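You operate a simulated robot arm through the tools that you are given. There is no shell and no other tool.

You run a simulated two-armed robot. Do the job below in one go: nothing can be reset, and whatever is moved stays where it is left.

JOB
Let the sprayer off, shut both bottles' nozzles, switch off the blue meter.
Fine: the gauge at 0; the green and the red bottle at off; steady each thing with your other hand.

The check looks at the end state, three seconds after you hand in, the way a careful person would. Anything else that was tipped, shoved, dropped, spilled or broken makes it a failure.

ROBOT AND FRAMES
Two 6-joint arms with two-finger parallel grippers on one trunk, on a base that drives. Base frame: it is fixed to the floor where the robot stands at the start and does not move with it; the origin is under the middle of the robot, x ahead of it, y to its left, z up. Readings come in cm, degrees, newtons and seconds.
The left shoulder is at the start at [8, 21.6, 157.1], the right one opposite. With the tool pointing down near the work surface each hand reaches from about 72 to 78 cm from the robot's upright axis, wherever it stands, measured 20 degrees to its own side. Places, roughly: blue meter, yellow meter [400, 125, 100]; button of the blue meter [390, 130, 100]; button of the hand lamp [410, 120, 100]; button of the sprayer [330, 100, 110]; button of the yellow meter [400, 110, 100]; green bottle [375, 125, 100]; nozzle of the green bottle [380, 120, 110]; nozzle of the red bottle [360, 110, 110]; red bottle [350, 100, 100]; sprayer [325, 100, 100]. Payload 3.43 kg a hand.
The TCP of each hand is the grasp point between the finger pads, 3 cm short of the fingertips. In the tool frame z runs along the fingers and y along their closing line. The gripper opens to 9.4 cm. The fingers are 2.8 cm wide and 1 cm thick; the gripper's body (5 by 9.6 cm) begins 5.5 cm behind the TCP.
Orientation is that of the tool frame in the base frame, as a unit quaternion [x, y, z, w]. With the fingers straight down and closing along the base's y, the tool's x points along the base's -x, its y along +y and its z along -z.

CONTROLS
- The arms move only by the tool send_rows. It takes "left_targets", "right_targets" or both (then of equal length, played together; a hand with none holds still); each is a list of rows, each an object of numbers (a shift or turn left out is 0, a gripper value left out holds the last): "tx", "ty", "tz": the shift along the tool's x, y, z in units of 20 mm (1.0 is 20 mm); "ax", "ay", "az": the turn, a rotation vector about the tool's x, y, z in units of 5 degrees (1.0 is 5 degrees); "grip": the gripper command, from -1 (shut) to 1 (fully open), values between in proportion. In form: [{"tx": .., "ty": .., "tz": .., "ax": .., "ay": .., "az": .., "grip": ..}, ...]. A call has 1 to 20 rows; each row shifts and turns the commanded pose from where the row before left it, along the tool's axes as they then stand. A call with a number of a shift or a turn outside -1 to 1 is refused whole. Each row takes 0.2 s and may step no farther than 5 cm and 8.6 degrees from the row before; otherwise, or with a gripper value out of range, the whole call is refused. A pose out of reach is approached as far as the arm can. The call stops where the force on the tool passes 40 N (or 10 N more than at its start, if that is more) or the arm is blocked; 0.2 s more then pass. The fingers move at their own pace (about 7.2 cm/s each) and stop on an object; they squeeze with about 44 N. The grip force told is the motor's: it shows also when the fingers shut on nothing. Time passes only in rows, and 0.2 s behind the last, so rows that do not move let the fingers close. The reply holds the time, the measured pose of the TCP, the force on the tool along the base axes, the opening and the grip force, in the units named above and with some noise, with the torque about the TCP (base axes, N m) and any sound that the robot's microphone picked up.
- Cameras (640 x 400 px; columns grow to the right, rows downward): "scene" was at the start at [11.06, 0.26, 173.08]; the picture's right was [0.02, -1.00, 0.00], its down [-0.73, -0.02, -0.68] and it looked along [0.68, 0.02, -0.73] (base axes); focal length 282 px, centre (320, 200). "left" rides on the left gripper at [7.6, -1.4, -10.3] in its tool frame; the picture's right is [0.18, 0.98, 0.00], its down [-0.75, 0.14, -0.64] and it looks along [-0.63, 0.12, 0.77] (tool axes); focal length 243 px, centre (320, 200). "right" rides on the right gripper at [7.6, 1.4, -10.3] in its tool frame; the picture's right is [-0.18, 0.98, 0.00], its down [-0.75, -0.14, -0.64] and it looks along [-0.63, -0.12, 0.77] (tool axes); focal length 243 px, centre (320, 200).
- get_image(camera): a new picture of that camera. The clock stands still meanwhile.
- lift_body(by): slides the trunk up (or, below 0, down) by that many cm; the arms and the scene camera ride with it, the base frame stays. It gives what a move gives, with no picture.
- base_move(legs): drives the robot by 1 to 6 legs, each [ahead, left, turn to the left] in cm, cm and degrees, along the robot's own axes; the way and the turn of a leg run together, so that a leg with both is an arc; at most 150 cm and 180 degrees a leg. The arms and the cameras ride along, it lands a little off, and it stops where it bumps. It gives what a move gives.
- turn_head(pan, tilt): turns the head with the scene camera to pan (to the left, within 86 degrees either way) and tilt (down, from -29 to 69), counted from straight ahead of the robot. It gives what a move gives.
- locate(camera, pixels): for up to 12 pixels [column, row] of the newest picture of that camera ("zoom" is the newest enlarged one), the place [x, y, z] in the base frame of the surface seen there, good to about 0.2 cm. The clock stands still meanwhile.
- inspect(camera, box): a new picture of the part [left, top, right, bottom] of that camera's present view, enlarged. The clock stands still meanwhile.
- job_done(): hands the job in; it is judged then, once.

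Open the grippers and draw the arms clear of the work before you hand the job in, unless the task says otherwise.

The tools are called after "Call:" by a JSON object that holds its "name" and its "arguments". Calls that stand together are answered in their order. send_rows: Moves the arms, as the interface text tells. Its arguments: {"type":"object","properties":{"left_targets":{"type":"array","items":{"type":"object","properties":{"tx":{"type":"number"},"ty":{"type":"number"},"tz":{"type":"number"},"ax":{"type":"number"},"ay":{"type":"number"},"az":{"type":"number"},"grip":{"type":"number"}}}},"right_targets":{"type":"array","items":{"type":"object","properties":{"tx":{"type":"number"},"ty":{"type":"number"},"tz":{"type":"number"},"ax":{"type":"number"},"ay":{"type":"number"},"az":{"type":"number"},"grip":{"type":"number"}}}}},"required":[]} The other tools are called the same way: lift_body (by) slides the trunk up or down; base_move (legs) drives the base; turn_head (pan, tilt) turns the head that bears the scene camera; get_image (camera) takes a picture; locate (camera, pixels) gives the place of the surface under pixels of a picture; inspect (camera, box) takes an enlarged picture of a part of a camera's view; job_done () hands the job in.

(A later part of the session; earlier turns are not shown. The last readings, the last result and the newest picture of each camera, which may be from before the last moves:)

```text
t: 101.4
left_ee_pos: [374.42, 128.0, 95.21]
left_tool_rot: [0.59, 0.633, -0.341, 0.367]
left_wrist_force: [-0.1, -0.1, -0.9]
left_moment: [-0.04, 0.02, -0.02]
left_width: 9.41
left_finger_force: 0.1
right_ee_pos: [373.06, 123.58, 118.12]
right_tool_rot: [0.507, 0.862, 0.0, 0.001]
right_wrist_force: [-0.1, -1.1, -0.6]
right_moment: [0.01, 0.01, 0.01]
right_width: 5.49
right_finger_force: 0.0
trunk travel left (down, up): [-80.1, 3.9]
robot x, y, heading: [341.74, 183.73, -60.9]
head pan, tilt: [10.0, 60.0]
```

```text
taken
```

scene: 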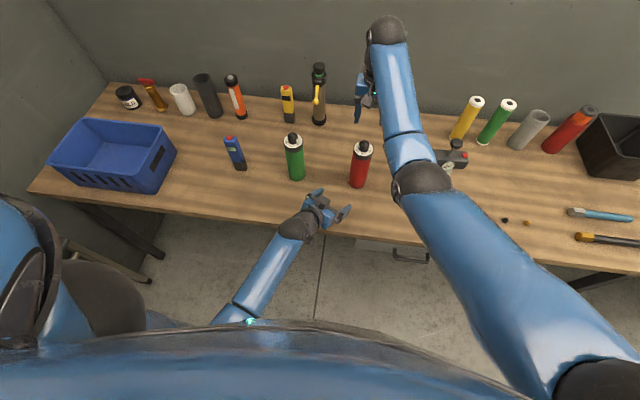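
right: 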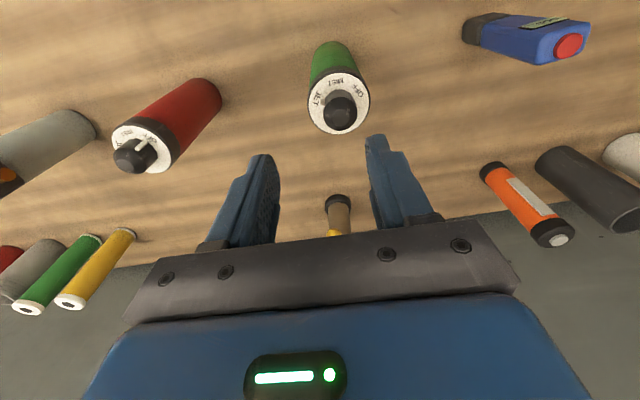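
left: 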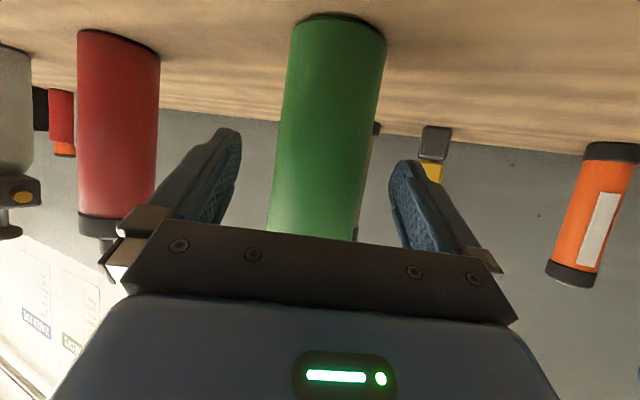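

Slightly right of centre; I shift +0.25 cm, advance 3.7 cm and close.

Call:
{"name": "send_rows", "arguments": {"left_targets": [{"tx": -0.459, "tz": 0.804, "ty": 0.12}, {"tx": -0.459, "tz": 0.804}, {"tx": 0}, {"grip": -1}, {"grip": -1}, {"grip": -1}, {"grip": -1}, {"grip": -1}]}}

Call:
{"name": "send_rows", "arguments": {"right_targets": [{"az": -1}, {"az": -1}, {"az": -1}, {"az": -1}, {"az": -1}, {"az": -1}, {"az": -1}, {"az": -1}, {"az": -1}, {"az": -1}, {"az": 0}]}}

Call:
{"name": "get_image", "arguments": {"camera": "right"}}

Call:
{"name": "get_image", "arguments": {"camera": "scene"}}

```text
t: 103.2
left_ee_pos: [374.82, 124.28, 95.05]
left_tool_rot: [0.59, 0.634, -0.341, 0.367]
left_wrist_force: [0.5, 0.7, 2.7]
left_moment: [0.05, 0.07, -0.05]
left_width: 6.53
left_finger_force: 43.4
right_ee_pos: [373.01, 123.43, 118.3]
right_tool_rot: [0.508, 0.862, -0.001, 0.001]
right_wrist_force: [-0.2, 0.6, -0.4]
right_moment: [0.0, -0.03, 0.0]
right_width: 5.5
right_finger_force: 0.1
trunk travel left (down, up): [-80.1, 3.9]
robot x, y, heading: [341.79, 183.69, -60.7]
head pan, tilt: [10.0, 60.0]
```

```text
t: 105.6
left_ee_pos: [374.9, 124.41, 95.1]
left_tool_rot: [0.59, 0.633, -0.341, 0.367]
left_wrist_force: [0.4, -0.9, 1.6]
left_moment: [-0.01, 0.08, -0.02]
left_width: 6.51
left_finger_force: 43.9
right_ee_pos: [373.02, 123.44, 118.22]
right_tool_rot: [0.096, 0.995, -0.002, 0.001]
right_wrist_force: [-1.1, 0.1, 0.2]
right_moment: [-0.01, -0.03, 0.0]
right_width: 5.49
right_finger_force: 0.0
trunk travel left (down, up): [-80.1, 3.9]
robot x, y, heading: [341.66, 184.02, -60.9]
head pan, tilt: [10.0, 60.0]
```

```text
taken
```

right: 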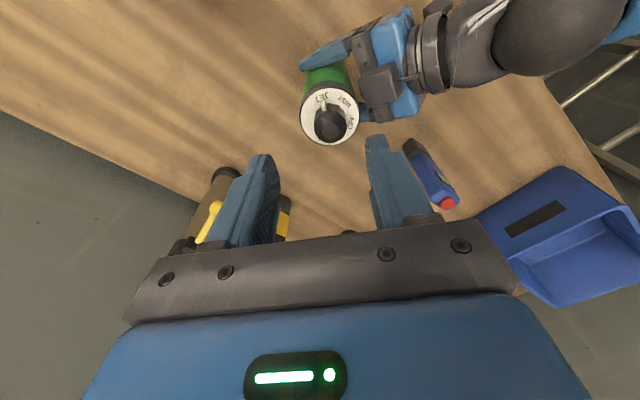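

```text
taken
```

scene: 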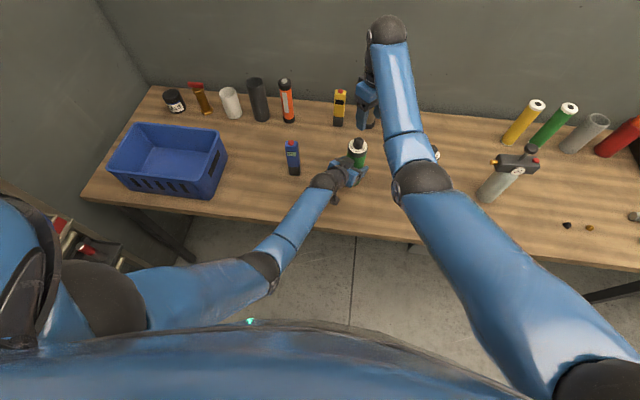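

Bottle held and wrist pre-turned −50°. I locate the green knob from this view.

Call:
{"name": "inspect", "arguments": {"camera": "right", "box": [290, 70, 380, 150]}}

Call:
{"name": "locate", "arguments": {"camera": "right", "pixels": [[330, 124], [302, 117], [358, 117], [330, 142], [330, 91], [322, 97], [346, 103]]}}

```text
5.00 times, centred on (335, 110) of right
```

zoom: 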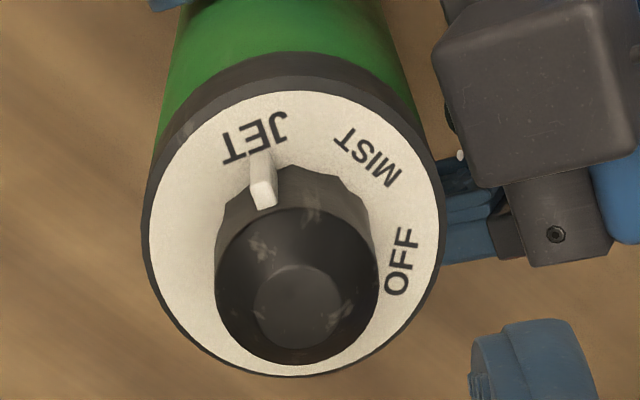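

```text
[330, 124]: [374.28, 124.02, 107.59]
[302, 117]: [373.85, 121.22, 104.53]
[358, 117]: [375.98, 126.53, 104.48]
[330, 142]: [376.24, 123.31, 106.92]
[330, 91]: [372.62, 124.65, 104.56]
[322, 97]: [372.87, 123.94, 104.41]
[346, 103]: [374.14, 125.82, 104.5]
```

Call:
{"name": "locate", "arguments": {"camera": "zoom", "pixels": [[300, 303], [152, 230], [437, 230], [290, 372], [290, 95], [262, 195], [263, 165], [256, 138], [370, 158], [402, 262], [225, 280], [370, 280]]}}

```text
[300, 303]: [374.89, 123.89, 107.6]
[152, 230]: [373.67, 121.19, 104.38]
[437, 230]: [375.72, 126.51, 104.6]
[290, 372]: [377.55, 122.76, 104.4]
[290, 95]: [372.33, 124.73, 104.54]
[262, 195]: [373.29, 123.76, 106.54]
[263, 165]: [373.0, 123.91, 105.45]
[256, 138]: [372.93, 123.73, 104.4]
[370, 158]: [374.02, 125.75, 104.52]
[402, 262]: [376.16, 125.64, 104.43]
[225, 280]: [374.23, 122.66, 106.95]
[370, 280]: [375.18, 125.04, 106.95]
```

Axis ≈(374.92,123.82). The right hand's front finger will come down near (375.5,127); I check the left hand's black box height there.

Call:
{"name": "locate", "arguments": {"camera": "zoom", "pixels": [[450, 60], [540, 90], [480, 180], [620, 150], [555, 235]]}}

```text
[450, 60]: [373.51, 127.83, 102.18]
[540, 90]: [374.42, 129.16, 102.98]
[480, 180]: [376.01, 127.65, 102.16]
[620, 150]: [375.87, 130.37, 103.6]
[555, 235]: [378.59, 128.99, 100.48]
```

The box tops out at ~103.6, below the tips' 105 level. I move over the axis, narrow the opening to 4.8 cm and descend to TCP 114 first.

Call:
{"name": "send_rows", "arguments": {"right_targets": [{"tx": -0.9, "ty": 0.37, "grip": 0.02}, {"tz": 1}, {"tz": 1}, {"tz": 0}]}}

Call:
{"name": "inspect", "arguments": {"camera": "right", "box": [270, 70, 370, 170]}}

Call:
{"name": "get_image", "arguments": {"camera": "right"}}

```text
t: 106.6
left_ee_pos: [374.87, 124.43, 95.13]
left_tool_rot: [0.59, 0.633, -0.342, 0.366]
left_wrist_force: [0.0, 0.1, 2.4]
left_moment: [-0.02, 0.12, 0.03]
left_width: 6.51
left_finger_force: 44.0
right_ee_pos: [374.75, 123.9, 114.1]
right_tool_rot: [0.096, 0.995, -0.003, 0.002]
right_wrist_force: [0.6, -0.6, -0.1]
right_moment: [0.0, 0.01, -0.03]
right_width: 4.77
right_finger_force: 0.0
trunk travel left (down, up): [-80.1, 3.9]
robot x, y, heading: [342.02, 183.74, -61.0]
head pan, tilt: [10.0, 60.0]
```

```text
4.00 times, centred on (320, 120) of right
```

zoom: 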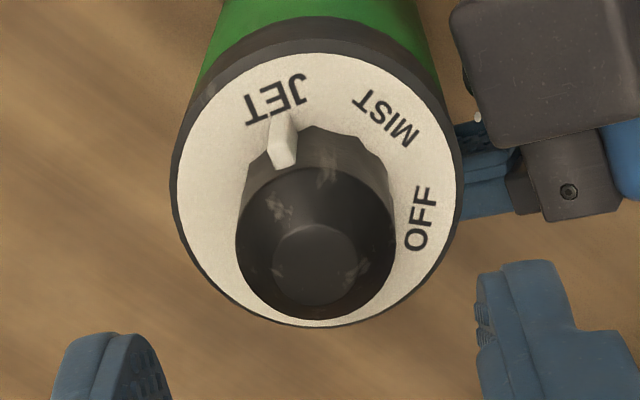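

```text
taken
```

right: 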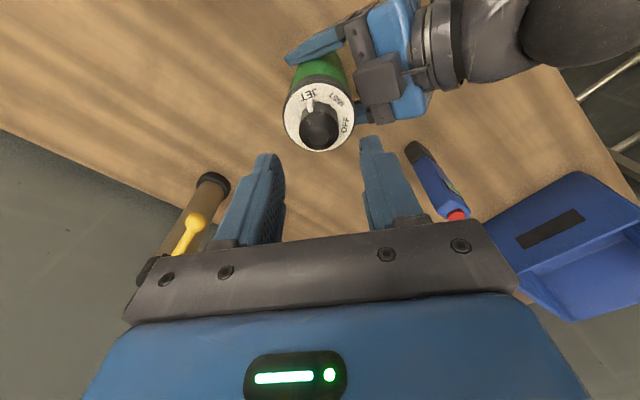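

Aligned well. I descend 6 cm around the knob and close on it.

Call:
{"name": "send_rows", "arguments": {"right_targets": [{"tz": 1, "tx": -0.05}, {"tz": 1}, {"tz": 0.6}, {"tz": 0.4}, {"tz": 0}]}}

Call:
{"name": "get_image", "arguments": {"camera": "right"}}

```text
t: 107.8
left_ee_pos: [374.94, 124.58, 94.99]
left_tool_rot: [0.59, 0.633, -0.341, 0.367]
left_wrist_force: [0.4, 0.5, 2.3]
left_moment: [0.02, 0.14, -0.02]
left_width: 6.52
left_finger_force: 44.2
right_ee_pos: [375.07, 123.77, 108.24]
right_tool_rot: [0.097, 0.995, -0.002, 0.0]
right_wrist_force: [-0.2, 0.3, 0.3]
right_moment: [-0.01, -0.03, -0.02]
right_width: 4.79
right_finger_force: 0.1
trunk travel left (down, up): [-80.1, 3.9]
robot x, y, heading: [341.67, 183.68, -60.9]
head pan, tilt: [10.0, 60.0]
```

```text
taken
```

right: 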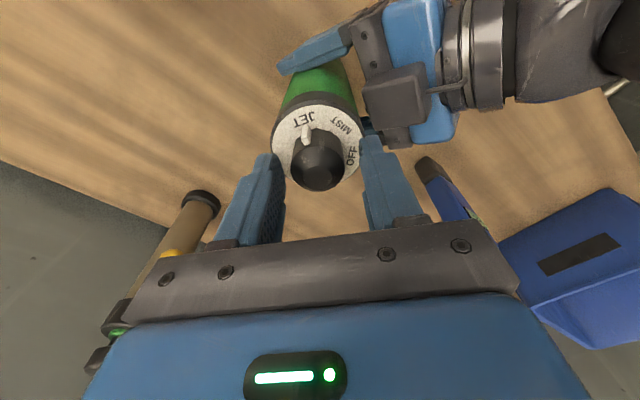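

I close on the knob and turn 60° clockwise, then look.

Call:
{"name": "send_rows", "arguments": {"right_targets": [{"grip": -1}, {"grip": -1}, {"grip": -1}, {"grip": -1}, {"az": 1}, {"az": 1}, {"az": 1}, {"az": 1}, {"az": 1}, {"az": 1}, {"az": 1}, {"az": 1}, {"az": 1}, {"az": 1}, {"az": 1}, {"az": 1}, {"az": 0}]}}

Call:
{"name": "inspect", "arguments": {"camera": "right", "box": [260, 90, 380, 200]}}

```text
t: 111.4
left_ee_pos: [374.87, 124.52, 95.1]
left_tool_rot: [0.589, 0.633, -0.341, 0.368]
left_wrist_force: [8.8, 13.7, 4.8]
left_moment: [-0.96, 0.72, -0.01]
left_width: 6.52
left_finger_force: 43.8
right_ee_pos: [374.98, 123.9, 108.33]
right_tool_rot: [0.581, 0.814, -0.003, 0.001]
right_wrist_force: [-7.3, -16.2, 7.9]
right_moment: [-1.09, 0.24, 0.05]
right_width: 3.02
right_finger_force: 44.5
trunk travel left (down, up): [-80.1, 3.9]
robot x, y, heading: [341.57, 184.01, -60.9]
head pan, tilt: [10.0, 60.0]
```

```text
3.64 times, centred on (320, 145) of right
```

zoom: 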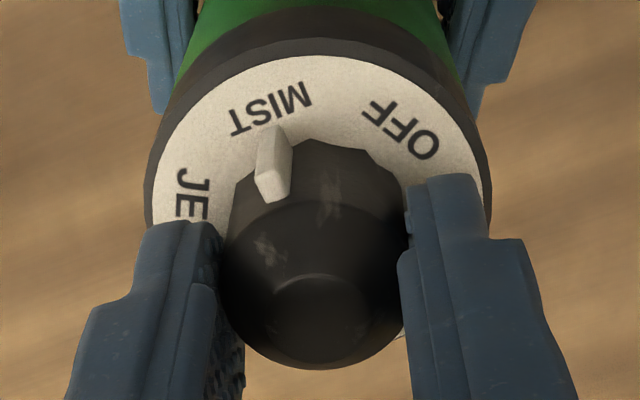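

The fin has reached MIST, side force 18 N. I open and re-close to release the strain, then turn the second 60°.

Call:
{"name": "send_rows", "arguments": {"right_targets": [{"grip": 0.02}, {"grip": 0.02}, {"grip": 0.02}]}}

Call:
{"name": "inspect", "arguments": {"camera": "right", "box": [260, 90, 380, 200]}}

Call:
{"name": "locate", "arguments": {"camera": "zoom", "pixels": [[318, 320], [270, 105], [400, 130], [272, 150], [230, 240], [410, 240], [318, 360]]}}

```text
t: 112.2
left_ee_pos: [374.85, 124.48, 95.29]
left_tool_rot: [0.59, 0.634, -0.34, 0.367]
left_wrist_force: [-1.8, -0.2, 2.3]
left_moment: [0.16, 0.21, 0.04]
left_width: 6.51
left_finger_force: 44.1
right_ee_pos: [375.02, 124.0, 108.05]
right_tool_rot: [0.581, 0.814, -0.001, 0.002]
right_wrist_force: [0.0, 0.4, -0.4]
right_moment: [0.0, 0.0, -0.01]
right_width: 4.75
right_finger_force: 0.1
trunk travel left (down, up): [-80.1, 3.9]
robot x, y, heading: [341.82, 183.96, -61.0]
head pan, tilt: [10.0, 60.0]
```

```text
3.64 times, centred on (320, 145) of right
```

zoom: 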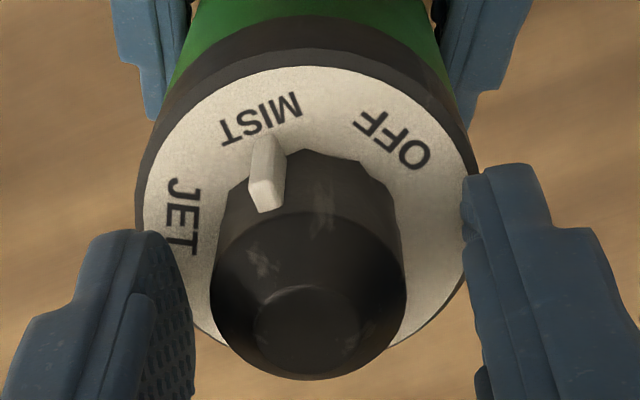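

```text
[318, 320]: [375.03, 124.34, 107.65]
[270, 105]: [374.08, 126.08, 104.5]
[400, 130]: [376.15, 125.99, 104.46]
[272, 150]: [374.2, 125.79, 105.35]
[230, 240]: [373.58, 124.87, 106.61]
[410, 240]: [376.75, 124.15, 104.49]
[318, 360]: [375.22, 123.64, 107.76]
```

Strain gone. I trim 0.2 cm, close again, and turn about 52° more toward OFF.

Call:
{"name": "send_rows", "arguments": {"right_targets": [{"ty": -0.08}, {"grip": -1}, {"grip": -1}, {"grip": -1}, {"az": 1}, {"az": 1}, {"az": 1}, {"az": 1}, {"az": 1}, {"az": 1}, {"az": 1}, {"az": 1}, {"az": 1}, {"az": 1}, {"az": 0.5}, {"az": 0}]}}

Call:
{"name": "inspect", "arguments": {"camera": "right", "box": [260, 90, 380, 200]}}

Call:
{"name": "inspect", "arguments": {"camera": "scene", "box": [330, 120, 390, 170]}}

```text
t: 115.6
left_ee_pos: [374.89, 124.53, 95.15]
left_tool_rot: [0.591, 0.633, -0.341, 0.367]
left_wrist_force: [-8.6, -8.7, 1.6]
left_moment: [0.62, 0.17, 0.02]
left_width: 6.52
left_finger_force: 43.9
right_ee_pos: [374.84, 123.8, 108.19]
right_tool_rot: [0.881, 0.473, 0.001, 0.002]
right_wrist_force: [6.7, 8.8, 1.1]
right_moment: [0.61, -0.92, 0.03]
right_width: 3.0
right_finger_force: 43.7
trunk travel left (down, up): [-80.1, 3.9]
robot x, y, heading: [342.02, 184.09, -61.0]
head pan, tilt: [10.0, 60.0]
```

```text
3.64 times, centred on (320, 145) of right
```

zoom: 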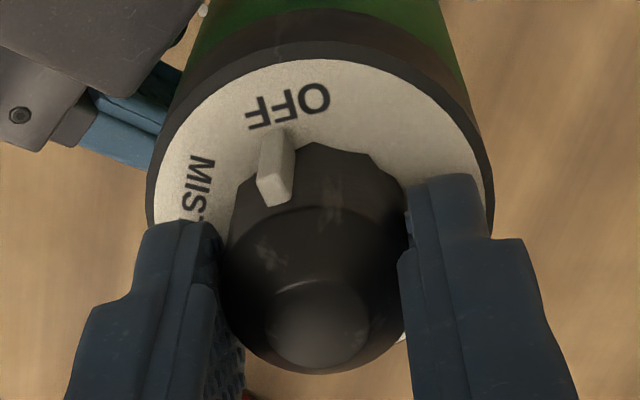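

```text
8.00 times, centred on (360, 145) of scene
```

zoom: 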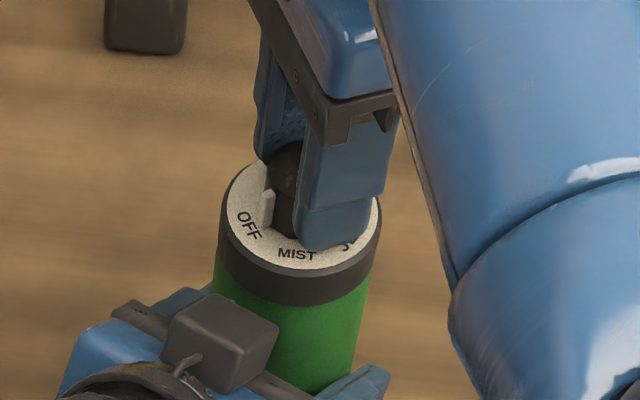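

The fin still points a bit short (toward the OFF's last F at (255,120)); about 8–9° more. I turn a little further.

Call:
{"name": "send_rows", "arguments": {"right_targets": [{"az": 0.9}, {"az": 0.8}, {"az": 0}]}}

Call:
{"name": "inspect", "arguments": {"camera": "right", "box": [260, 90, 380, 200]}}

```text
t: 116.4
left_ee_pos: [374.86, 124.44, 95.1]
left_tool_rot: [0.591, 0.633, -0.341, 0.366]
left_wrist_force: [-3.4, -20.4, -2.1]
left_moment: [1.17, 0.08, -0.01]
left_width: 6.5
left_finger_force: 44.4
right_ee_pos: [374.83, 123.69, 108.07]
right_tool_rot: [0.914, 0.406, 0.001, 0.001]
right_wrist_force: [3.7, 15.8, 11.4]
right_moment: [1.0, -0.59, 0.04]
right_width: 2.98
right_finger_force: 44.2
trunk travel left (down, up): [-80.1, 3.9]
robot x, y, heading: [341.8, 183.19, -60.8]
head pan, tilt: [10.0, 60.0]
```

```text
3.64 times, centred on (320, 145) of right
```

zoom: 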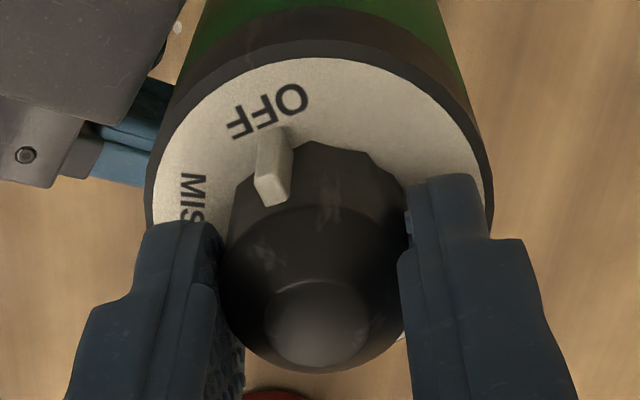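

Now the fin points at the middle of OFF. I release, rise and check.

Call:
{"name": "send_rows", "arguments": {"right_targets": [{"grip": 0.02}, {"grip": 0.02}, {"grip": 0.02}, {"tz": -1}, {"tz": -1}, {"tz": -1}, {"tz": -1}, {"tz": -1}, {"tz": 0}]}}

Call:
{"name": "inspect", "arguments": {"camera": "scene", "box": [330, 120, 390, 170]}}

Call:
{"name": "inspect", "arguments": {"camera": "right", "box": [270, 60, 370, 140]}}

Call:
{"name": "locate", "arguments": {"camera": "zoom", "pixels": [[320, 260], [275, 110], [280, 150], [320, 300], [200, 190], [160, 200], [480, 200]]}}

```text
t: 118.4
left_ee_pos: [374.89, 124.42, 95.17]
left_tool_rot: [0.59, 0.634, -0.34, 0.367]
left_wrist_force: [0.7, 1.1, 1.9]
left_moment: [0.19, -0.12, -0.05]
left_width: 6.5
left_finger_force: 44.1
right_ee_pos: [374.91, 123.72, 118.12]
right_tool_rot: [0.914, 0.406, 0.0, 0.002]
right_wrist_force: [0.5, 0.3, -0.2]
right_moment: [-0.01, -0.02, -0.01]
right_width: 4.8
right_finger_force: 0.1
trunk travel left (down, up): [-80.1, 3.9]
robot x, y, heading: [341.53, 184.07, -61.1]
head pan, tilt: [10.0, 60.0]
```

```text
8.00 times, centred on (360, 145) of scene
```

zoom: 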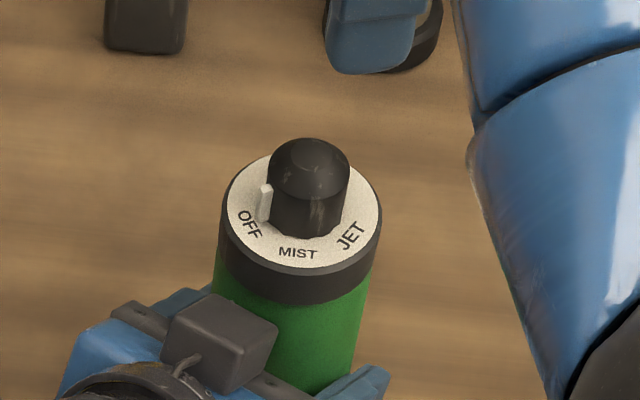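

```text
5.00 times, centred on (320, 100) of right
```

zoom: 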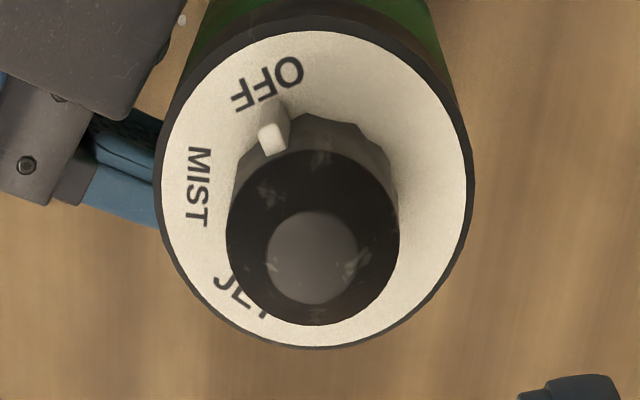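

```text
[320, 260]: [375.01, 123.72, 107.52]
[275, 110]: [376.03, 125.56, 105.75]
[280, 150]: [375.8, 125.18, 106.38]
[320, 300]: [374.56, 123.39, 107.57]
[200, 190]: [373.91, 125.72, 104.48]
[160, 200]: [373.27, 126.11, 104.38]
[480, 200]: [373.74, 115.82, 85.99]
```

Fin and OFF line up in both views (≈57° vs ≈57°). I release and retract the left hand while the right turns back in the air and closes.

Call:
{"name": "send_rows", "arguments": {"left_targets": [{"grip": 1}, {"grip": 1}, {"grip": 1}, {"grip": 1}, {"tx": 0.496, "tz": -0.869}, {"tx": 0.496, "tz": -0.869}, {"tx": 0.496, "tz": -0.869}, {"tx": 0.496, "tz": -0.869}, {"tx": 0.496, "tz": -0.869}, {"tx": 0.496, "tz": -0.869}, {"tx": 0.496, "tz": -0.869}, {"tx": 0.496, "tz": -0.869}, {"tx": 0}, {"tx": 0}, {"tx": 0}], "right_targets": [{"az": -1}, {"az": -1}, {"az": -1}, {"az": -1}, {"az": -1}, {"az": -1}, {"az": -1}, {"az": -1}, {"az": -1}, {"az": -1}, {"az": -1}, {"az": -1}, {"az": -1}, {"az": -1}, {"grip": -1}]}}

Call:
{"name": "get_image", "arguments": {"camera": "scene"}}

Call:
{"name": "get_image", "arguments": {"camera": "left"}}

```text
t: 121.6
left_ee_pos: [373.9, 140.48, 95.2]
left_tool_rot: [0.59, 0.633, -0.341, 0.367]
left_wrist_force: [-0.3, 0.7, -0.1]
left_moment: [0.01, 0.01, -0.01]
left_width: 9.39
left_finger_force: 0.0
right_ee_pos: [374.95, 123.78, 118.21]
right_tool_rot: [0.515, 0.857, 0.0, 0.0]
right_wrist_force: [0.2, -0.4, 0.4]
right_moment: [0.01, 0.02, 0.02]
right_width: 0.0
right_finger_force: 7.0
trunk travel left (down, up): [-80.1, 3.9]
robot x, y, heading: [342.0, 184.0, -61.0]
head pan, tilt: [10.0, 60.0]
```

```text
taken
```

scene: 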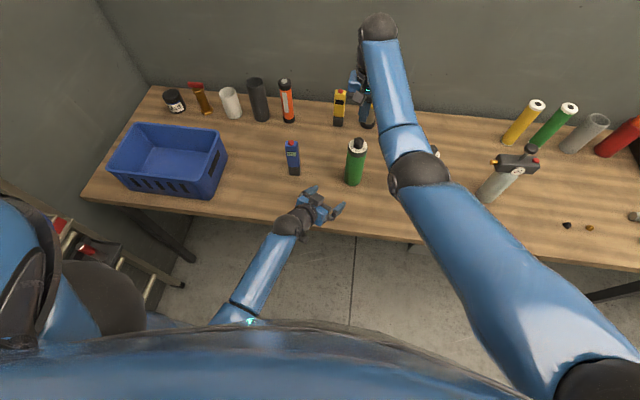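

```text
taken
```

left: 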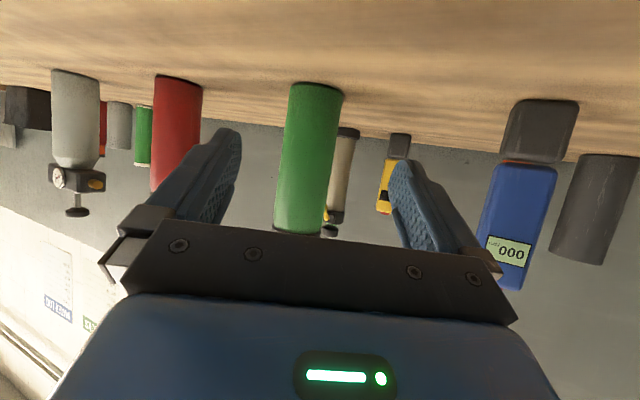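

Green stands, OFF. Now the blue meter: I check its position and the bin's near corner (bin edge at (225,150)–(205,197)) for the left arm's room.

Call:
{"name": "locate", "arguments": {"camera": "scene", "pixels": [[227, 150], [208, 196], [213, 165], [160, 128], [110, 165], [292, 143], [292, 158], [294, 172], [205, 175]]}}

Call:
{"name": "inspect", "arguments": {"camera": "scene", "box": [265, 130, 325, 180]}}

Call:
{"name": "locate", "arguments": {"camera": "zoom", "pixels": [[295, 120], [265, 145], [330, 145], [265, 200], [300, 200], [340, 200], [270, 270], [345, 270], [300, 330], [270, 300], [340, 300], [300, 105]]}}

```text
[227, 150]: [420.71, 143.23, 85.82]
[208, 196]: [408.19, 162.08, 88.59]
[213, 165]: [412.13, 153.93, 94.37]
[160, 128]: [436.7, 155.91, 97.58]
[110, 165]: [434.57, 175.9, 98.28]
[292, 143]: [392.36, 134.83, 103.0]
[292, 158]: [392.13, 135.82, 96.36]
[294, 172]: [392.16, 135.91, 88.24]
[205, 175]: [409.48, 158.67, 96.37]
```

```text
8.00 times, centred on (295, 155) of scene
```

zoom: 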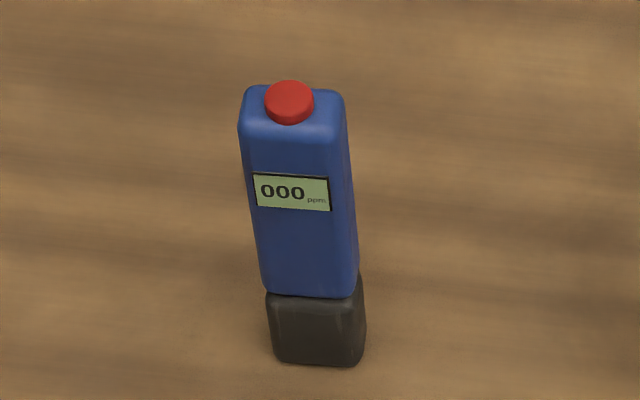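

```text
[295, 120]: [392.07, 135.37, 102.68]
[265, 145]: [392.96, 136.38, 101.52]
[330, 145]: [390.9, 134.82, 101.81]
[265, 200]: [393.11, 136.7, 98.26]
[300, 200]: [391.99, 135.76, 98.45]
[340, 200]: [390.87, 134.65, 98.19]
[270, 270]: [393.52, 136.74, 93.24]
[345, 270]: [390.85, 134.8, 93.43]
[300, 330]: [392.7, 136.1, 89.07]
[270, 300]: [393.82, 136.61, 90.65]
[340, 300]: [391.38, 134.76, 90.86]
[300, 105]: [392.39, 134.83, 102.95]
```

The meter's front face runs along bearing ≈37°, so the left gripper should approach along ≈−53°. I drive 21 cm left, then yaw the left hand 33° counterclockwise about the vertical.

Call:
{"name": "base_move", "arguments": {"legs": [[0, 21, 0]]}}

Call:
{"name": "send_rows", "arguments": {"left_targets": [{"ax": -0.869, "az": -0.497}, {"ax": -0.869, "az": -0.497}, {"ax": -0.869, "az": -0.497}, {"ax": -0.869, "az": -0.497}, {"ax": -0.869, "az": -0.497}, {"ax": -0.869, "az": -0.497}, {"ax": -0.52, "az": -0.3}, {"ax": 0}]}}

Call:
{"name": "get_image", "arguments": {"camera": "left"}}

Call:
{"name": "get_image", "arguments": {"camera": "scene"}}

Call:
{"name": "get_image", "arguments": {"camera": "right"}}

```text
t: 123.2
left_ee_pos: [391.71, 150.41, 95.1]
left_tool_rot: [0.592, 0.632, -0.34, 0.366]
left_wrist_force: [-0.3, 0.6, 0.0]
left_moment: [0.03, -0.01, 0.0]
left_width: 9.39
left_finger_force: 0.0
right_ee_pos: [392.46, 133.6, 118.22]
right_tool_rot: [0.518, 0.855, 0.001, 0.002]
right_wrist_force: [-0.3, -0.4, 0.5]
right_moment: [0.01, -0.07, 0.01]
right_width: 0.02
right_finger_force: 33.2
trunk travel left (down, up): [-80.1, 3.9]
robot x, y, heading: [359.63, 194.05, -61.1]
head pan, tilt: [10.0, 60.0]
```

```text
t: 125.0
left_ee_pos: [392.03, 150.46, 95.13]
left_tool_rot: [0.387, 0.774, -0.223, 0.449]
left_wrist_force: [0.4, -0.9, 0.2]
left_moment: [0.02, 0.01, 0.03]
left_width: 9.42
left_finger_force: 0.0
right_ee_pos: [392.94, 133.79, 118.04]
right_tool_rot: [0.517, 0.856, 0.0, 0.002]
right_wrist_force: [0.3, -0.4, 1.5]
right_moment: [0.03, 0.01, 0.04]
right_width: 0.0
right_finger_force: 33.1
trunk travel left (down, up): [-80.1, 3.9]
robot x, y, heading: [360.19, 194.16, -60.7]
head pan, tilt: [10.0, 60.0]
```

```text
taken
```

left: 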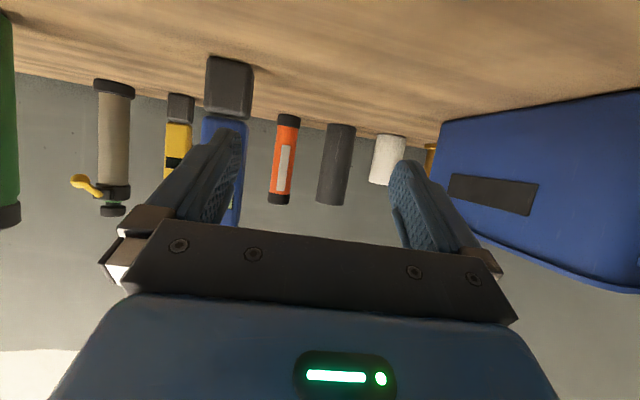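

```text
taken
```

scene: 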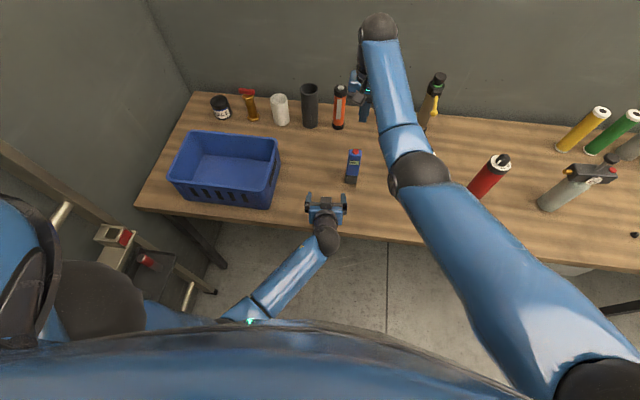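

```text
taken
```

right: 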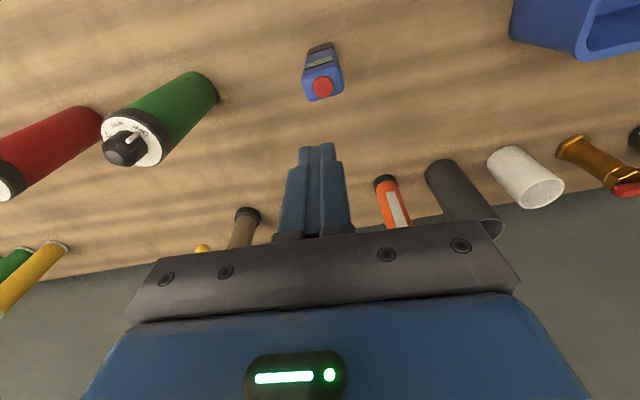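

The left hand now approaches along −53° with closing line at 37°. I take enlarged right and scene views to fix the meter's exact position.

Call:
{"name": "inspect", "arguments": {"camera": "right", "box": [285, 35, 365, 110]}}

Call:
{"name": "locate", "arguments": {"camera": "right", "pixels": [[323, 87], [308, 80], [338, 73], [318, 62], [310, 97], [342, 92]]}}

Call:
{"name": "inspect", "arguments": {"camera": "scene", "box": [325, 135, 385, 195]}}

```text
5.33 times, centred on (325, 72) of right
```

zoom: 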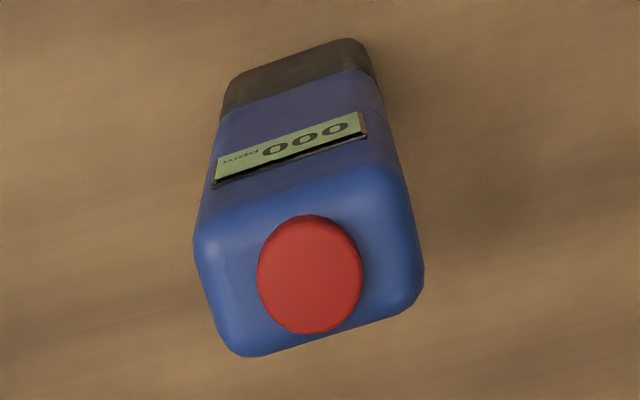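

```text
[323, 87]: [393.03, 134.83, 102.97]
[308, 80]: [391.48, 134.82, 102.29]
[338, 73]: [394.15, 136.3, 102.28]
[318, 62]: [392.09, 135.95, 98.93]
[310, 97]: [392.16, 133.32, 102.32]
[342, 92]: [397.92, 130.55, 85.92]
```

```text
6.67 times, centred on (355, 165) of scene
```

zoom: 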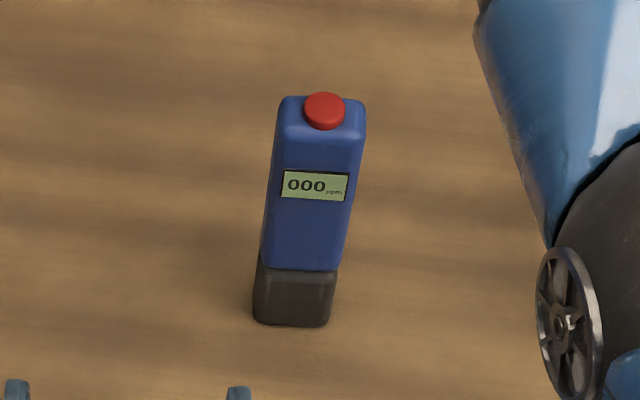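

Call:
{"name": "inspect", "arguments": {"camera": "right", "box": [285, 35, 365, 110]}}

Call:
{"name": "locate", "arguments": {"camera": "zoom", "pixels": [[310, 275], [215, 260], [245, 340], [410, 285], [385, 190], [222, 165], [368, 120], [240, 190], [290, 145], [228, 100], [360, 75], [290, 85]]}}

```text
5.33 times, centred on (325, 72) of right
```

zoom: 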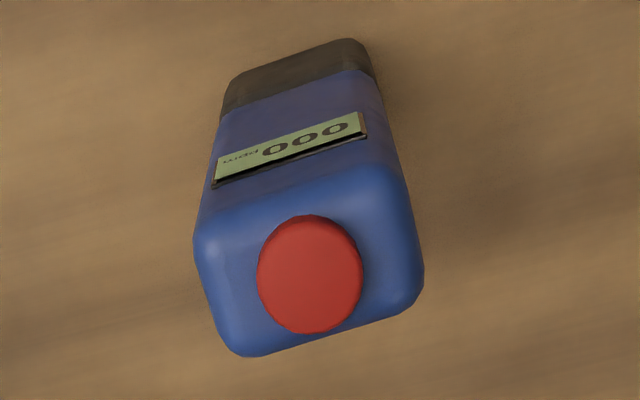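

```text
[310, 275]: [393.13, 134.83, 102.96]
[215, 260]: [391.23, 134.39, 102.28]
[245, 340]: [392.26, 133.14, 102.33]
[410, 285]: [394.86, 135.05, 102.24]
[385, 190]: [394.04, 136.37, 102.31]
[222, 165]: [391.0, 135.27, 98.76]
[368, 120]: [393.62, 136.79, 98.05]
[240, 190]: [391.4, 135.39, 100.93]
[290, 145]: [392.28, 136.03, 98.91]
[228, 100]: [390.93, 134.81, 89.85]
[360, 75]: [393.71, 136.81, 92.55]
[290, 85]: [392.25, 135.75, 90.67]
```

Meter centre ≈(393.1,134.75), face bearing ≈35.5°. I shift the left hand −8.6 cm along its y and advance 9 cm, then check.

Call:
{"name": "send_rows", "arguments": {"left_targets": [{"ty": -0.86}, {"ty": -0.86}, {"ty": -0.86}, {"ty": -0.86}, {"ty": -0.86}, {"tx": 0}]}}

Call:
{"name": "get_image", "arguments": {"camera": "left"}}

Call:
{"name": "get_image", "arguments": {"camera": "scene"}}

```text
t: 126.4
left_ee_pos: [384.97, 145.26, 95.11]
left_tool_rot: [0.388, 0.773, -0.224, 0.449]
left_wrist_force: [0.0, 0.4, 0.2]
left_moment: [-0.03, 0.01, -0.02]
left_width: 9.41
left_finger_force: 0.0
right_ee_pos: [392.99, 133.77, 118.08]
right_tool_rot: [0.516, 0.856, -0.001, 0.001]
right_wrist_force: [-0.1, 1.4, 0.5]
right_moment: [-0.01, -0.03, 0.04]
right_width: 0.0
right_finger_force: 32.4
trunk travel left (down, up): [-80.1, 3.9]
robot x, y, heading: [359.91, 193.87, -61.0]
head pan, tilt: [10.0, 60.0]
```

```text
taken
```

left: 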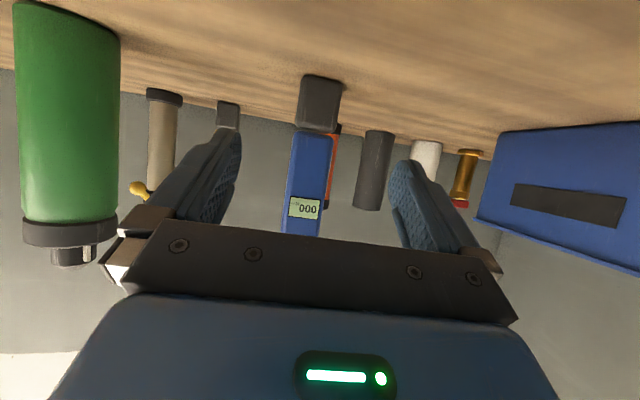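

```text
taken
```

scene: 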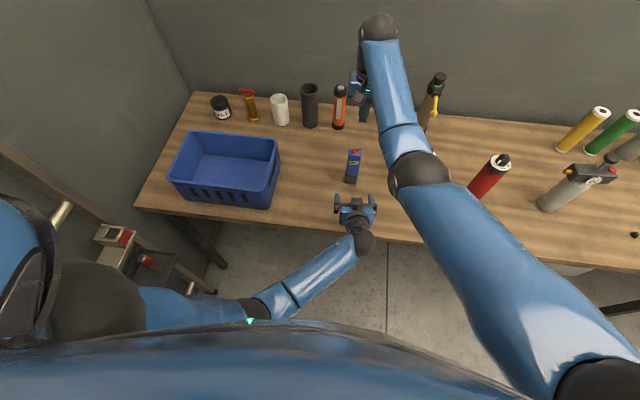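

The meter is nearly centred at (310,185). I locate its face edges in the left view, then advance.

Call:
{"name": "locate", "arguments": {"camera": "left", "pixels": [[290, 170], [326, 170], [308, 170], [303, 110], [337, 110], [304, 208]]}}

```text
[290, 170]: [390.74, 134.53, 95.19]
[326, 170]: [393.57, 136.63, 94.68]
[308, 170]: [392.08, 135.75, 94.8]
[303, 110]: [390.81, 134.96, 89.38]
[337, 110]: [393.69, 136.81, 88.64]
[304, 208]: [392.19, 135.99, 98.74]
```

Centred to 0.1 cm; the face is 12 cm ahead. I advance 12.8 cm and then look before closing.

Call:
{"name": "send_rows", "arguments": {"left_targets": [{"tx": -0.496, "tz": 0.869}, {"tx": -0.496, "tz": 0.869}, {"tx": -0.496, "tz": 0.869}, {"tx": -0.496, "tz": 0.869}, {"tx": -0.496, "tz": 0.869}, {"tx": -0.496, "tz": 0.869}, {"tx": -0.198, "tz": 0.348}, {"tx": 0}]}}

Call:
{"name": "get_image", "arguments": {"camera": "left"}}

```text
t: 128.2
left_ee_pos: [392.9, 135.01, 94.93]
left_tool_rot: [0.388, 0.774, -0.224, 0.448]
left_wrist_force: [0.0, 0.3, -0.1]
left_moment: [0.03, 0.01, 0.01]
left_width: 9.4
left_finger_force: 0.0
right_ee_pos: [392.89, 133.83, 118.14]
right_tool_rot: [0.517, 0.856, -0.002, 0.002]
right_wrist_force: [-0.2, 0.2, -0.3]
right_moment: [-0.01, 0.02, 0.01]
right_width: 0.02
right_finger_force: 33.1
trunk travel left (down, up): [-80.1, 3.9]
robot x, y, heading: [359.91, 193.91, -61.0]
head pan, tilt: [10.0, 60.0]
```

```text
taken
```

left: 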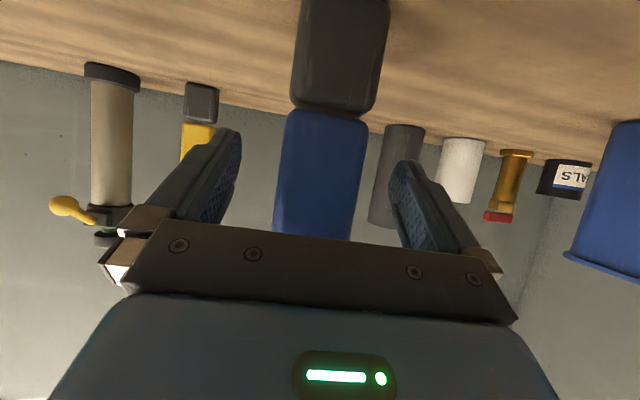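

The meter's body stands between the fingers at (320,170). I close the left gripper.

Call:
{"name": "send_rows", "arguments": {"left_targets": [{"grip": -1}, {"grip": -1}, {"grip": -1}, {"grip": -1}, {"grip": -1}, {"grip": -1}]}}

Call:
{"name": "inspect", "arguments": {"camera": "right", "box": [285, 35, 365, 110]}}

Call:
{"name": "locate", "arguments": {"camera": "zoom", "pixels": [[310, 275], [260, 275], [360, 275], [310, 220], [310, 330]]}}

```text
t: 129.6
left_ee_pos: [392.89, 134.97, 94.9]
left_tool_rot: [0.388, 0.773, -0.224, 0.448]
left_wrist_force: [-0.5, 0.1, 1.2]
left_moment: [-0.05, -0.02, 0.0]
left_width: 4.62
left_finger_force: 44.1
right_ee_pos: [392.93, 133.85, 118.18]
right_tool_rot: [0.517, 0.856, -0.001, 0.001]
right_wrist_force: [-0.8, 0.3, 0.5]
right_moment: [-0.01, -0.02, -0.02]
right_width: 0.02
right_finger_force: 33.3
trunk travel left (down, up): [-80.1, 3.9]
robot x, y, heading: [359.85, 194.04, -61.2]
head pan, tilt: [10.0, 60.0]
```

```text
5.33 times, centred on (325, 72) of right
```

zoom: 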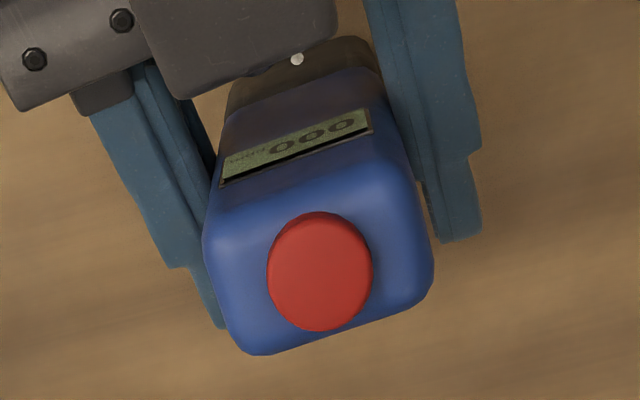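

```text
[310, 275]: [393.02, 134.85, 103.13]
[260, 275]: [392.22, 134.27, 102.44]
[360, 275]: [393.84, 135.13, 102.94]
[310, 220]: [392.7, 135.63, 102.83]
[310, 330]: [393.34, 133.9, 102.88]
```

Held at 4.6 cm; the button's centre ≈(393.2,134.9), top 103. I bring the closed right fingers over it and down to ~1 cm above.

Call:
{"name": "send_rows", "arguments": {"right_targets": [{"tz": 1}, {"tz": 1, "tx": 0.4, "ty": 0.36}, {"tz": 1}, {"tz": 1}, {"tz": 1}, {"tz": 0.5}, {"tz": 0}]}}

Call:
{"name": "get_image", "arguments": {"camera": "right"}}

```text
t: 131.2
left_ee_pos: [392.98, 135.01, 94.89]
left_tool_rot: [0.387, 0.774, -0.223, 0.448]
left_wrist_force: [-0.6, 0.4, -1.1]
left_moment: [-0.01, -0.02, -0.03]
left_width: 4.59
left_finger_force: 43.8
right_ee_pos: [393.29, 134.8, 107.16]
right_tool_rot: [0.517, 0.856, -0.001, 0.002]
right_wrist_force: [0.6, 0.0, 0.2]
right_moment: [-0.01, -0.01, -0.01]
right_width: 0.0
right_finger_force: 33.0
trunk travel left (down, up): [-80.1, 3.9]
robot x, y, heading: [359.98, 194.19, -61.1]
head pan, tilt: [10.0, 60.0]
```

```text
taken
```

right: 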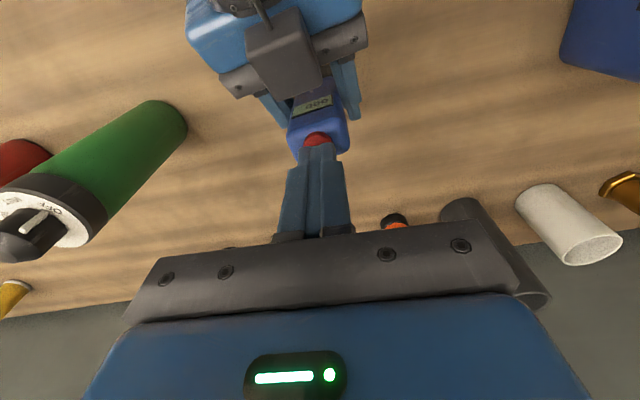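

The fingertips are right over the red button. I press in small steps until a click is heard.

Call:
{"name": "send_rows", "arguments": {"right_targets": [{"tz": 0.25}, {"tz": 0.2}, {"tz": 0.1}, {"tz": 0.05}]}}

Call:
{"name": "inspect", "arguments": {"camera": "right", "box": [270, 70, 370, 160]}}

```text
t: 132.2
left_ee_pos: [392.91, 135.07, 94.87]
left_tool_rot: [0.387, 0.774, -0.223, 0.448]
left_wrist_force: [-0.3, -0.5, 0.4]
left_moment: [-0.03, -0.02, -0.02]
left_width: 4.57
left_finger_force: 43.9
right_ee_pos: [393.17, 134.67, 105.99]
right_tool_rot: [0.516, 0.856, -0.001, 0.002]
right_wrist_force: [0.4, -0.3, 0.5]
right_moment: [0.01, -0.02, 0.01]
right_width: 0.0
right_finger_force: 32.8
trunk travel left (down, up): [-80.1, 3.9]
robot x, y, heading: [359.96, 193.69, -61.2]
head pan, tilt: [10.0, 60.0]
```

```text
4.44 times, centred on (320, 115) of right
```

zoom: 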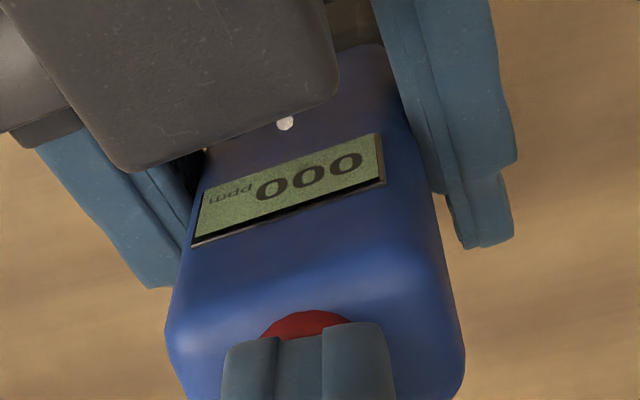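

Not touching firmly yet (force ~0). I press on by 0.1 cm steps.

Call:
{"name": "send_rows", "arguments": {"right_targets": [{"tz": 0.05}, {"tz": 0.05}, {"tz": 0.05}]}}

Call:
{"name": "inspect", "arguments": {"camera": "right", "box": [270, 70, 370, 160]}}

```text
t: 133.0
left_ee_pos: [392.94, 135.07, 94.92]
left_tool_rot: [0.388, 0.774, -0.223, 0.448]
left_wrist_force: [-0.9, -0.3, -1.0]
left_moment: [-0.15, 0.07, -0.02]
left_width: 4.58
left_finger_force: 44.2
right_ee_pos: [393.17, 134.81, 105.7]
right_tool_rot: [0.517, 0.856, -0.001, 0.002]
right_wrist_force: [-0.6, 0.2, 3.3]
right_moment: [0.02, 0.05, 0.04]
right_width: 0.0
right_finger_force: 33.4
trunk travel left (down, up): [-80.1, 3.9]
robot x, y, heading: [359.95, 193.86, -61.0]
head pan, tilt: [10.0, 60.0]
heard: click
```

```text
4.44 times, centred on (320, 115) of right
```

zoom: 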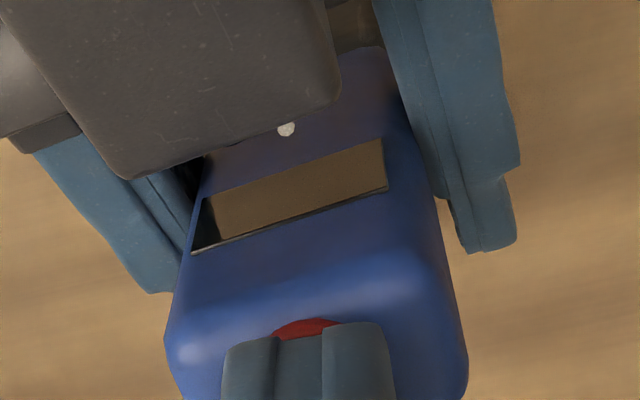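

A click and the display is blank: the meter is off. I lift the right hand away and check that it stays off.

Call:
{"name": "send_rows", "arguments": {"right_targets": [{"tz": -0.5}, {"tz": -1}, {"tz": -1}, {"tz": -1}, {"tz": -1}, {"tz": -1}, {"tz": 0}]}}

Call:
{"name": "inspect", "arguments": {"camera": "right", "box": [275, 30, 375, 120]}}

```text
t: 134.6
left_ee_pos: [392.95, 134.94, 94.8]
left_tool_rot: [0.387, 0.774, -0.223, 0.448]
left_wrist_force: [0.4, 0.0, -0.5]
left_moment: [-0.01, 0.04, -0.02]
left_width: 4.55
left_finger_force: 43.9
right_ee_pos: [393.04, 134.9, 116.72]
right_tool_rot: [0.517, 0.856, -0.001, 0.002]
right_wrist_force: [0.3, -0.5, -0.8]
right_moment: [-0.01, 0.03, -0.01]
right_width: 0.0
right_finger_force: 33.4
trunk travel left (down, up): [-80.1, 3.9]
robot x, y, heading: [360.1, 194.09, -61.2]
head pan, tilt: [10.0, 60.0]
```

```text
4.44 times, centred on (325, 75) of right
```

zoom: 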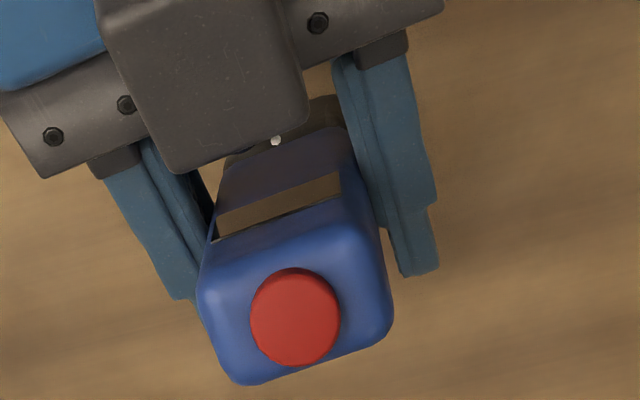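

The display stays blank. I open the left gripper and draw it straight back 16 cm.

Call:
{"name": "send_rows", "arguments": {"left_targets": [{"grip": 1}, {"grip": 1}, {"grip": 1}, {"grip": 1}, {"tx": 0.496, "tz": -0.869}, {"tx": 0.496, "tz": -0.869}, {"tx": 0.496, "tz": -0.869}, {"tx": 0.496, "tz": -0.869}, {"tx": 0.496, "tz": -0.869}, {"tx": 0.496, "tz": -0.869}, {"tx": 0.496, "tz": -0.869}, {"tx": 0}]}}

Call:
{"name": "get_image", "arguments": {"camera": "scene"}}

```text
t: 137.2
left_ee_pos: [384.42, 146.31, 95.05]
left_tool_rot: [0.388, 0.774, -0.224, 0.448]
left_wrist_force: [0.3, 0.4, 0.7]
left_moment: [0.03, -0.01, -0.02]
left_width: 9.4
left_finger_force: 0.1
right_ee_pos: [393.05, 134.91, 116.6]
right_tool_rot: [0.517, 0.856, -0.001, 0.001]
right_wrist_force: [0.0, 0.4, 0.4]
right_moment: [0.04, 0.03, -0.01]
right_width: 0.0
right_finger_force: 33.0
trunk travel left (down, up): [-80.1, 3.9]
robot x, y, heading: [359.86, 193.75, -61.1]
head pan, tilt: [10.0, 60.0]
```

```text
taken
```

scene: 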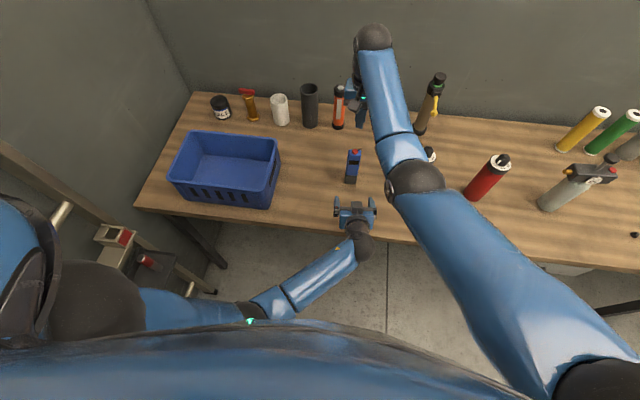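

All four stand upright. I back the base off 30 cm, open the right gripper in the clear, and take a final look.

Call:
{"name": "base_move", "arguments": {"legs": [[-30, 0, 0]]}}

Call:
{"name": "send_rows", "arguments": {"right_targets": [{"grip": 1}, {"grip": 1}, {"grip": 1}, {"grip": 1}]}}

Call:
{"name": "turn_head", "arguments": {"pan": -12, "tilt": 38}}

Call:
{"name": "get_image", "arguments": {"camera": "scene"}}

```text
t: 139.2
left_ee_pos: [370.5, 171.74, 94.99]
left_tool_rot: [0.385, 0.776, -0.221, 0.448]
left_wrist_force: [-0.3, -0.9, -0.3]
left_moment: [0.02, -0.01, -0.03]
left_width: 9.41
left_finger_force: 0.0
right_ee_pos: [379.33, 160.33, 116.51]
right_tool_rot: [0.515, 0.857, -0.001, 0.002]
right_wrist_force: [0.4, -0.2, 0.5]
right_moment: [0.05, -0.01, -0.02]
right_width: 0.01
right_finger_force: 33.2
trunk travel left (down, up): [-80.1, 3.9]
robot x, y, heading: [346.04, 219.26, -61.0]
head pan, tilt: [10.0, 60.0]
```

```text
t: 140.2
left_ee_pos: [370.25, 172.09, 95.05]
left_tool_rot: [0.385, 0.774, -0.222, 0.45]
left_wrist_force: [0.0, 0.3, -0.5]
left_moment: [-0.01, 0.0, -0.02]
left_width: 9.41
left_finger_force: 0.0
right_ee_pos: [379.09, 160.68, 116.56]
right_tool_rot: [0.515, 0.857, -0.001, 0.002]
right_wrist_force: [0.2, 0.2, -0.9]
right_moment: [0.02, 0.01, -0.01]
right_width: 9.39
right_finger_force: 0.1
trunk travel left (down, up): [-80.1, 3.9]
robot x, y, heading: [345.71, 219.67, -60.6]
head pan, tilt: [10.0, 60.0]
```

```text
t: 141.1
left_ee_pos: [370.38, 171.98, 95.14]
left_tool_rot: [0.386, 0.775, -0.222, 0.448]
left_wrist_force: [0.0, 0.5, -0.8]
left_moment: [0.01, 0.0, 0.0]
left_width: 9.41
left_finger_force: 0.0
right_ee_pos: [379.08, 160.56, 116.67]
right_tool_rot: [0.514, 0.858, -0.001, 0.002]
right_wrist_force: [0.2, -0.9, -0.2]
right_moment: [0.0, 0.02, -0.05]
right_width: 9.39
right_finger_force: 0.1
trunk travel left (down, up): [-80.1, 3.9]
robot x, y, heading: [345.88, 219.36, -60.6]
head pan, tilt: [-12.0, 38.0]
```

```text
taken
```

scene: 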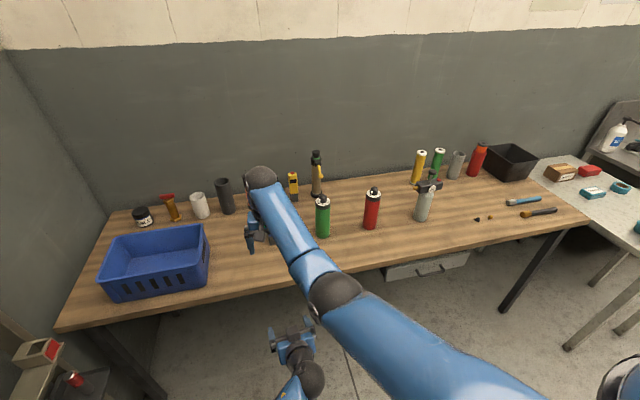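

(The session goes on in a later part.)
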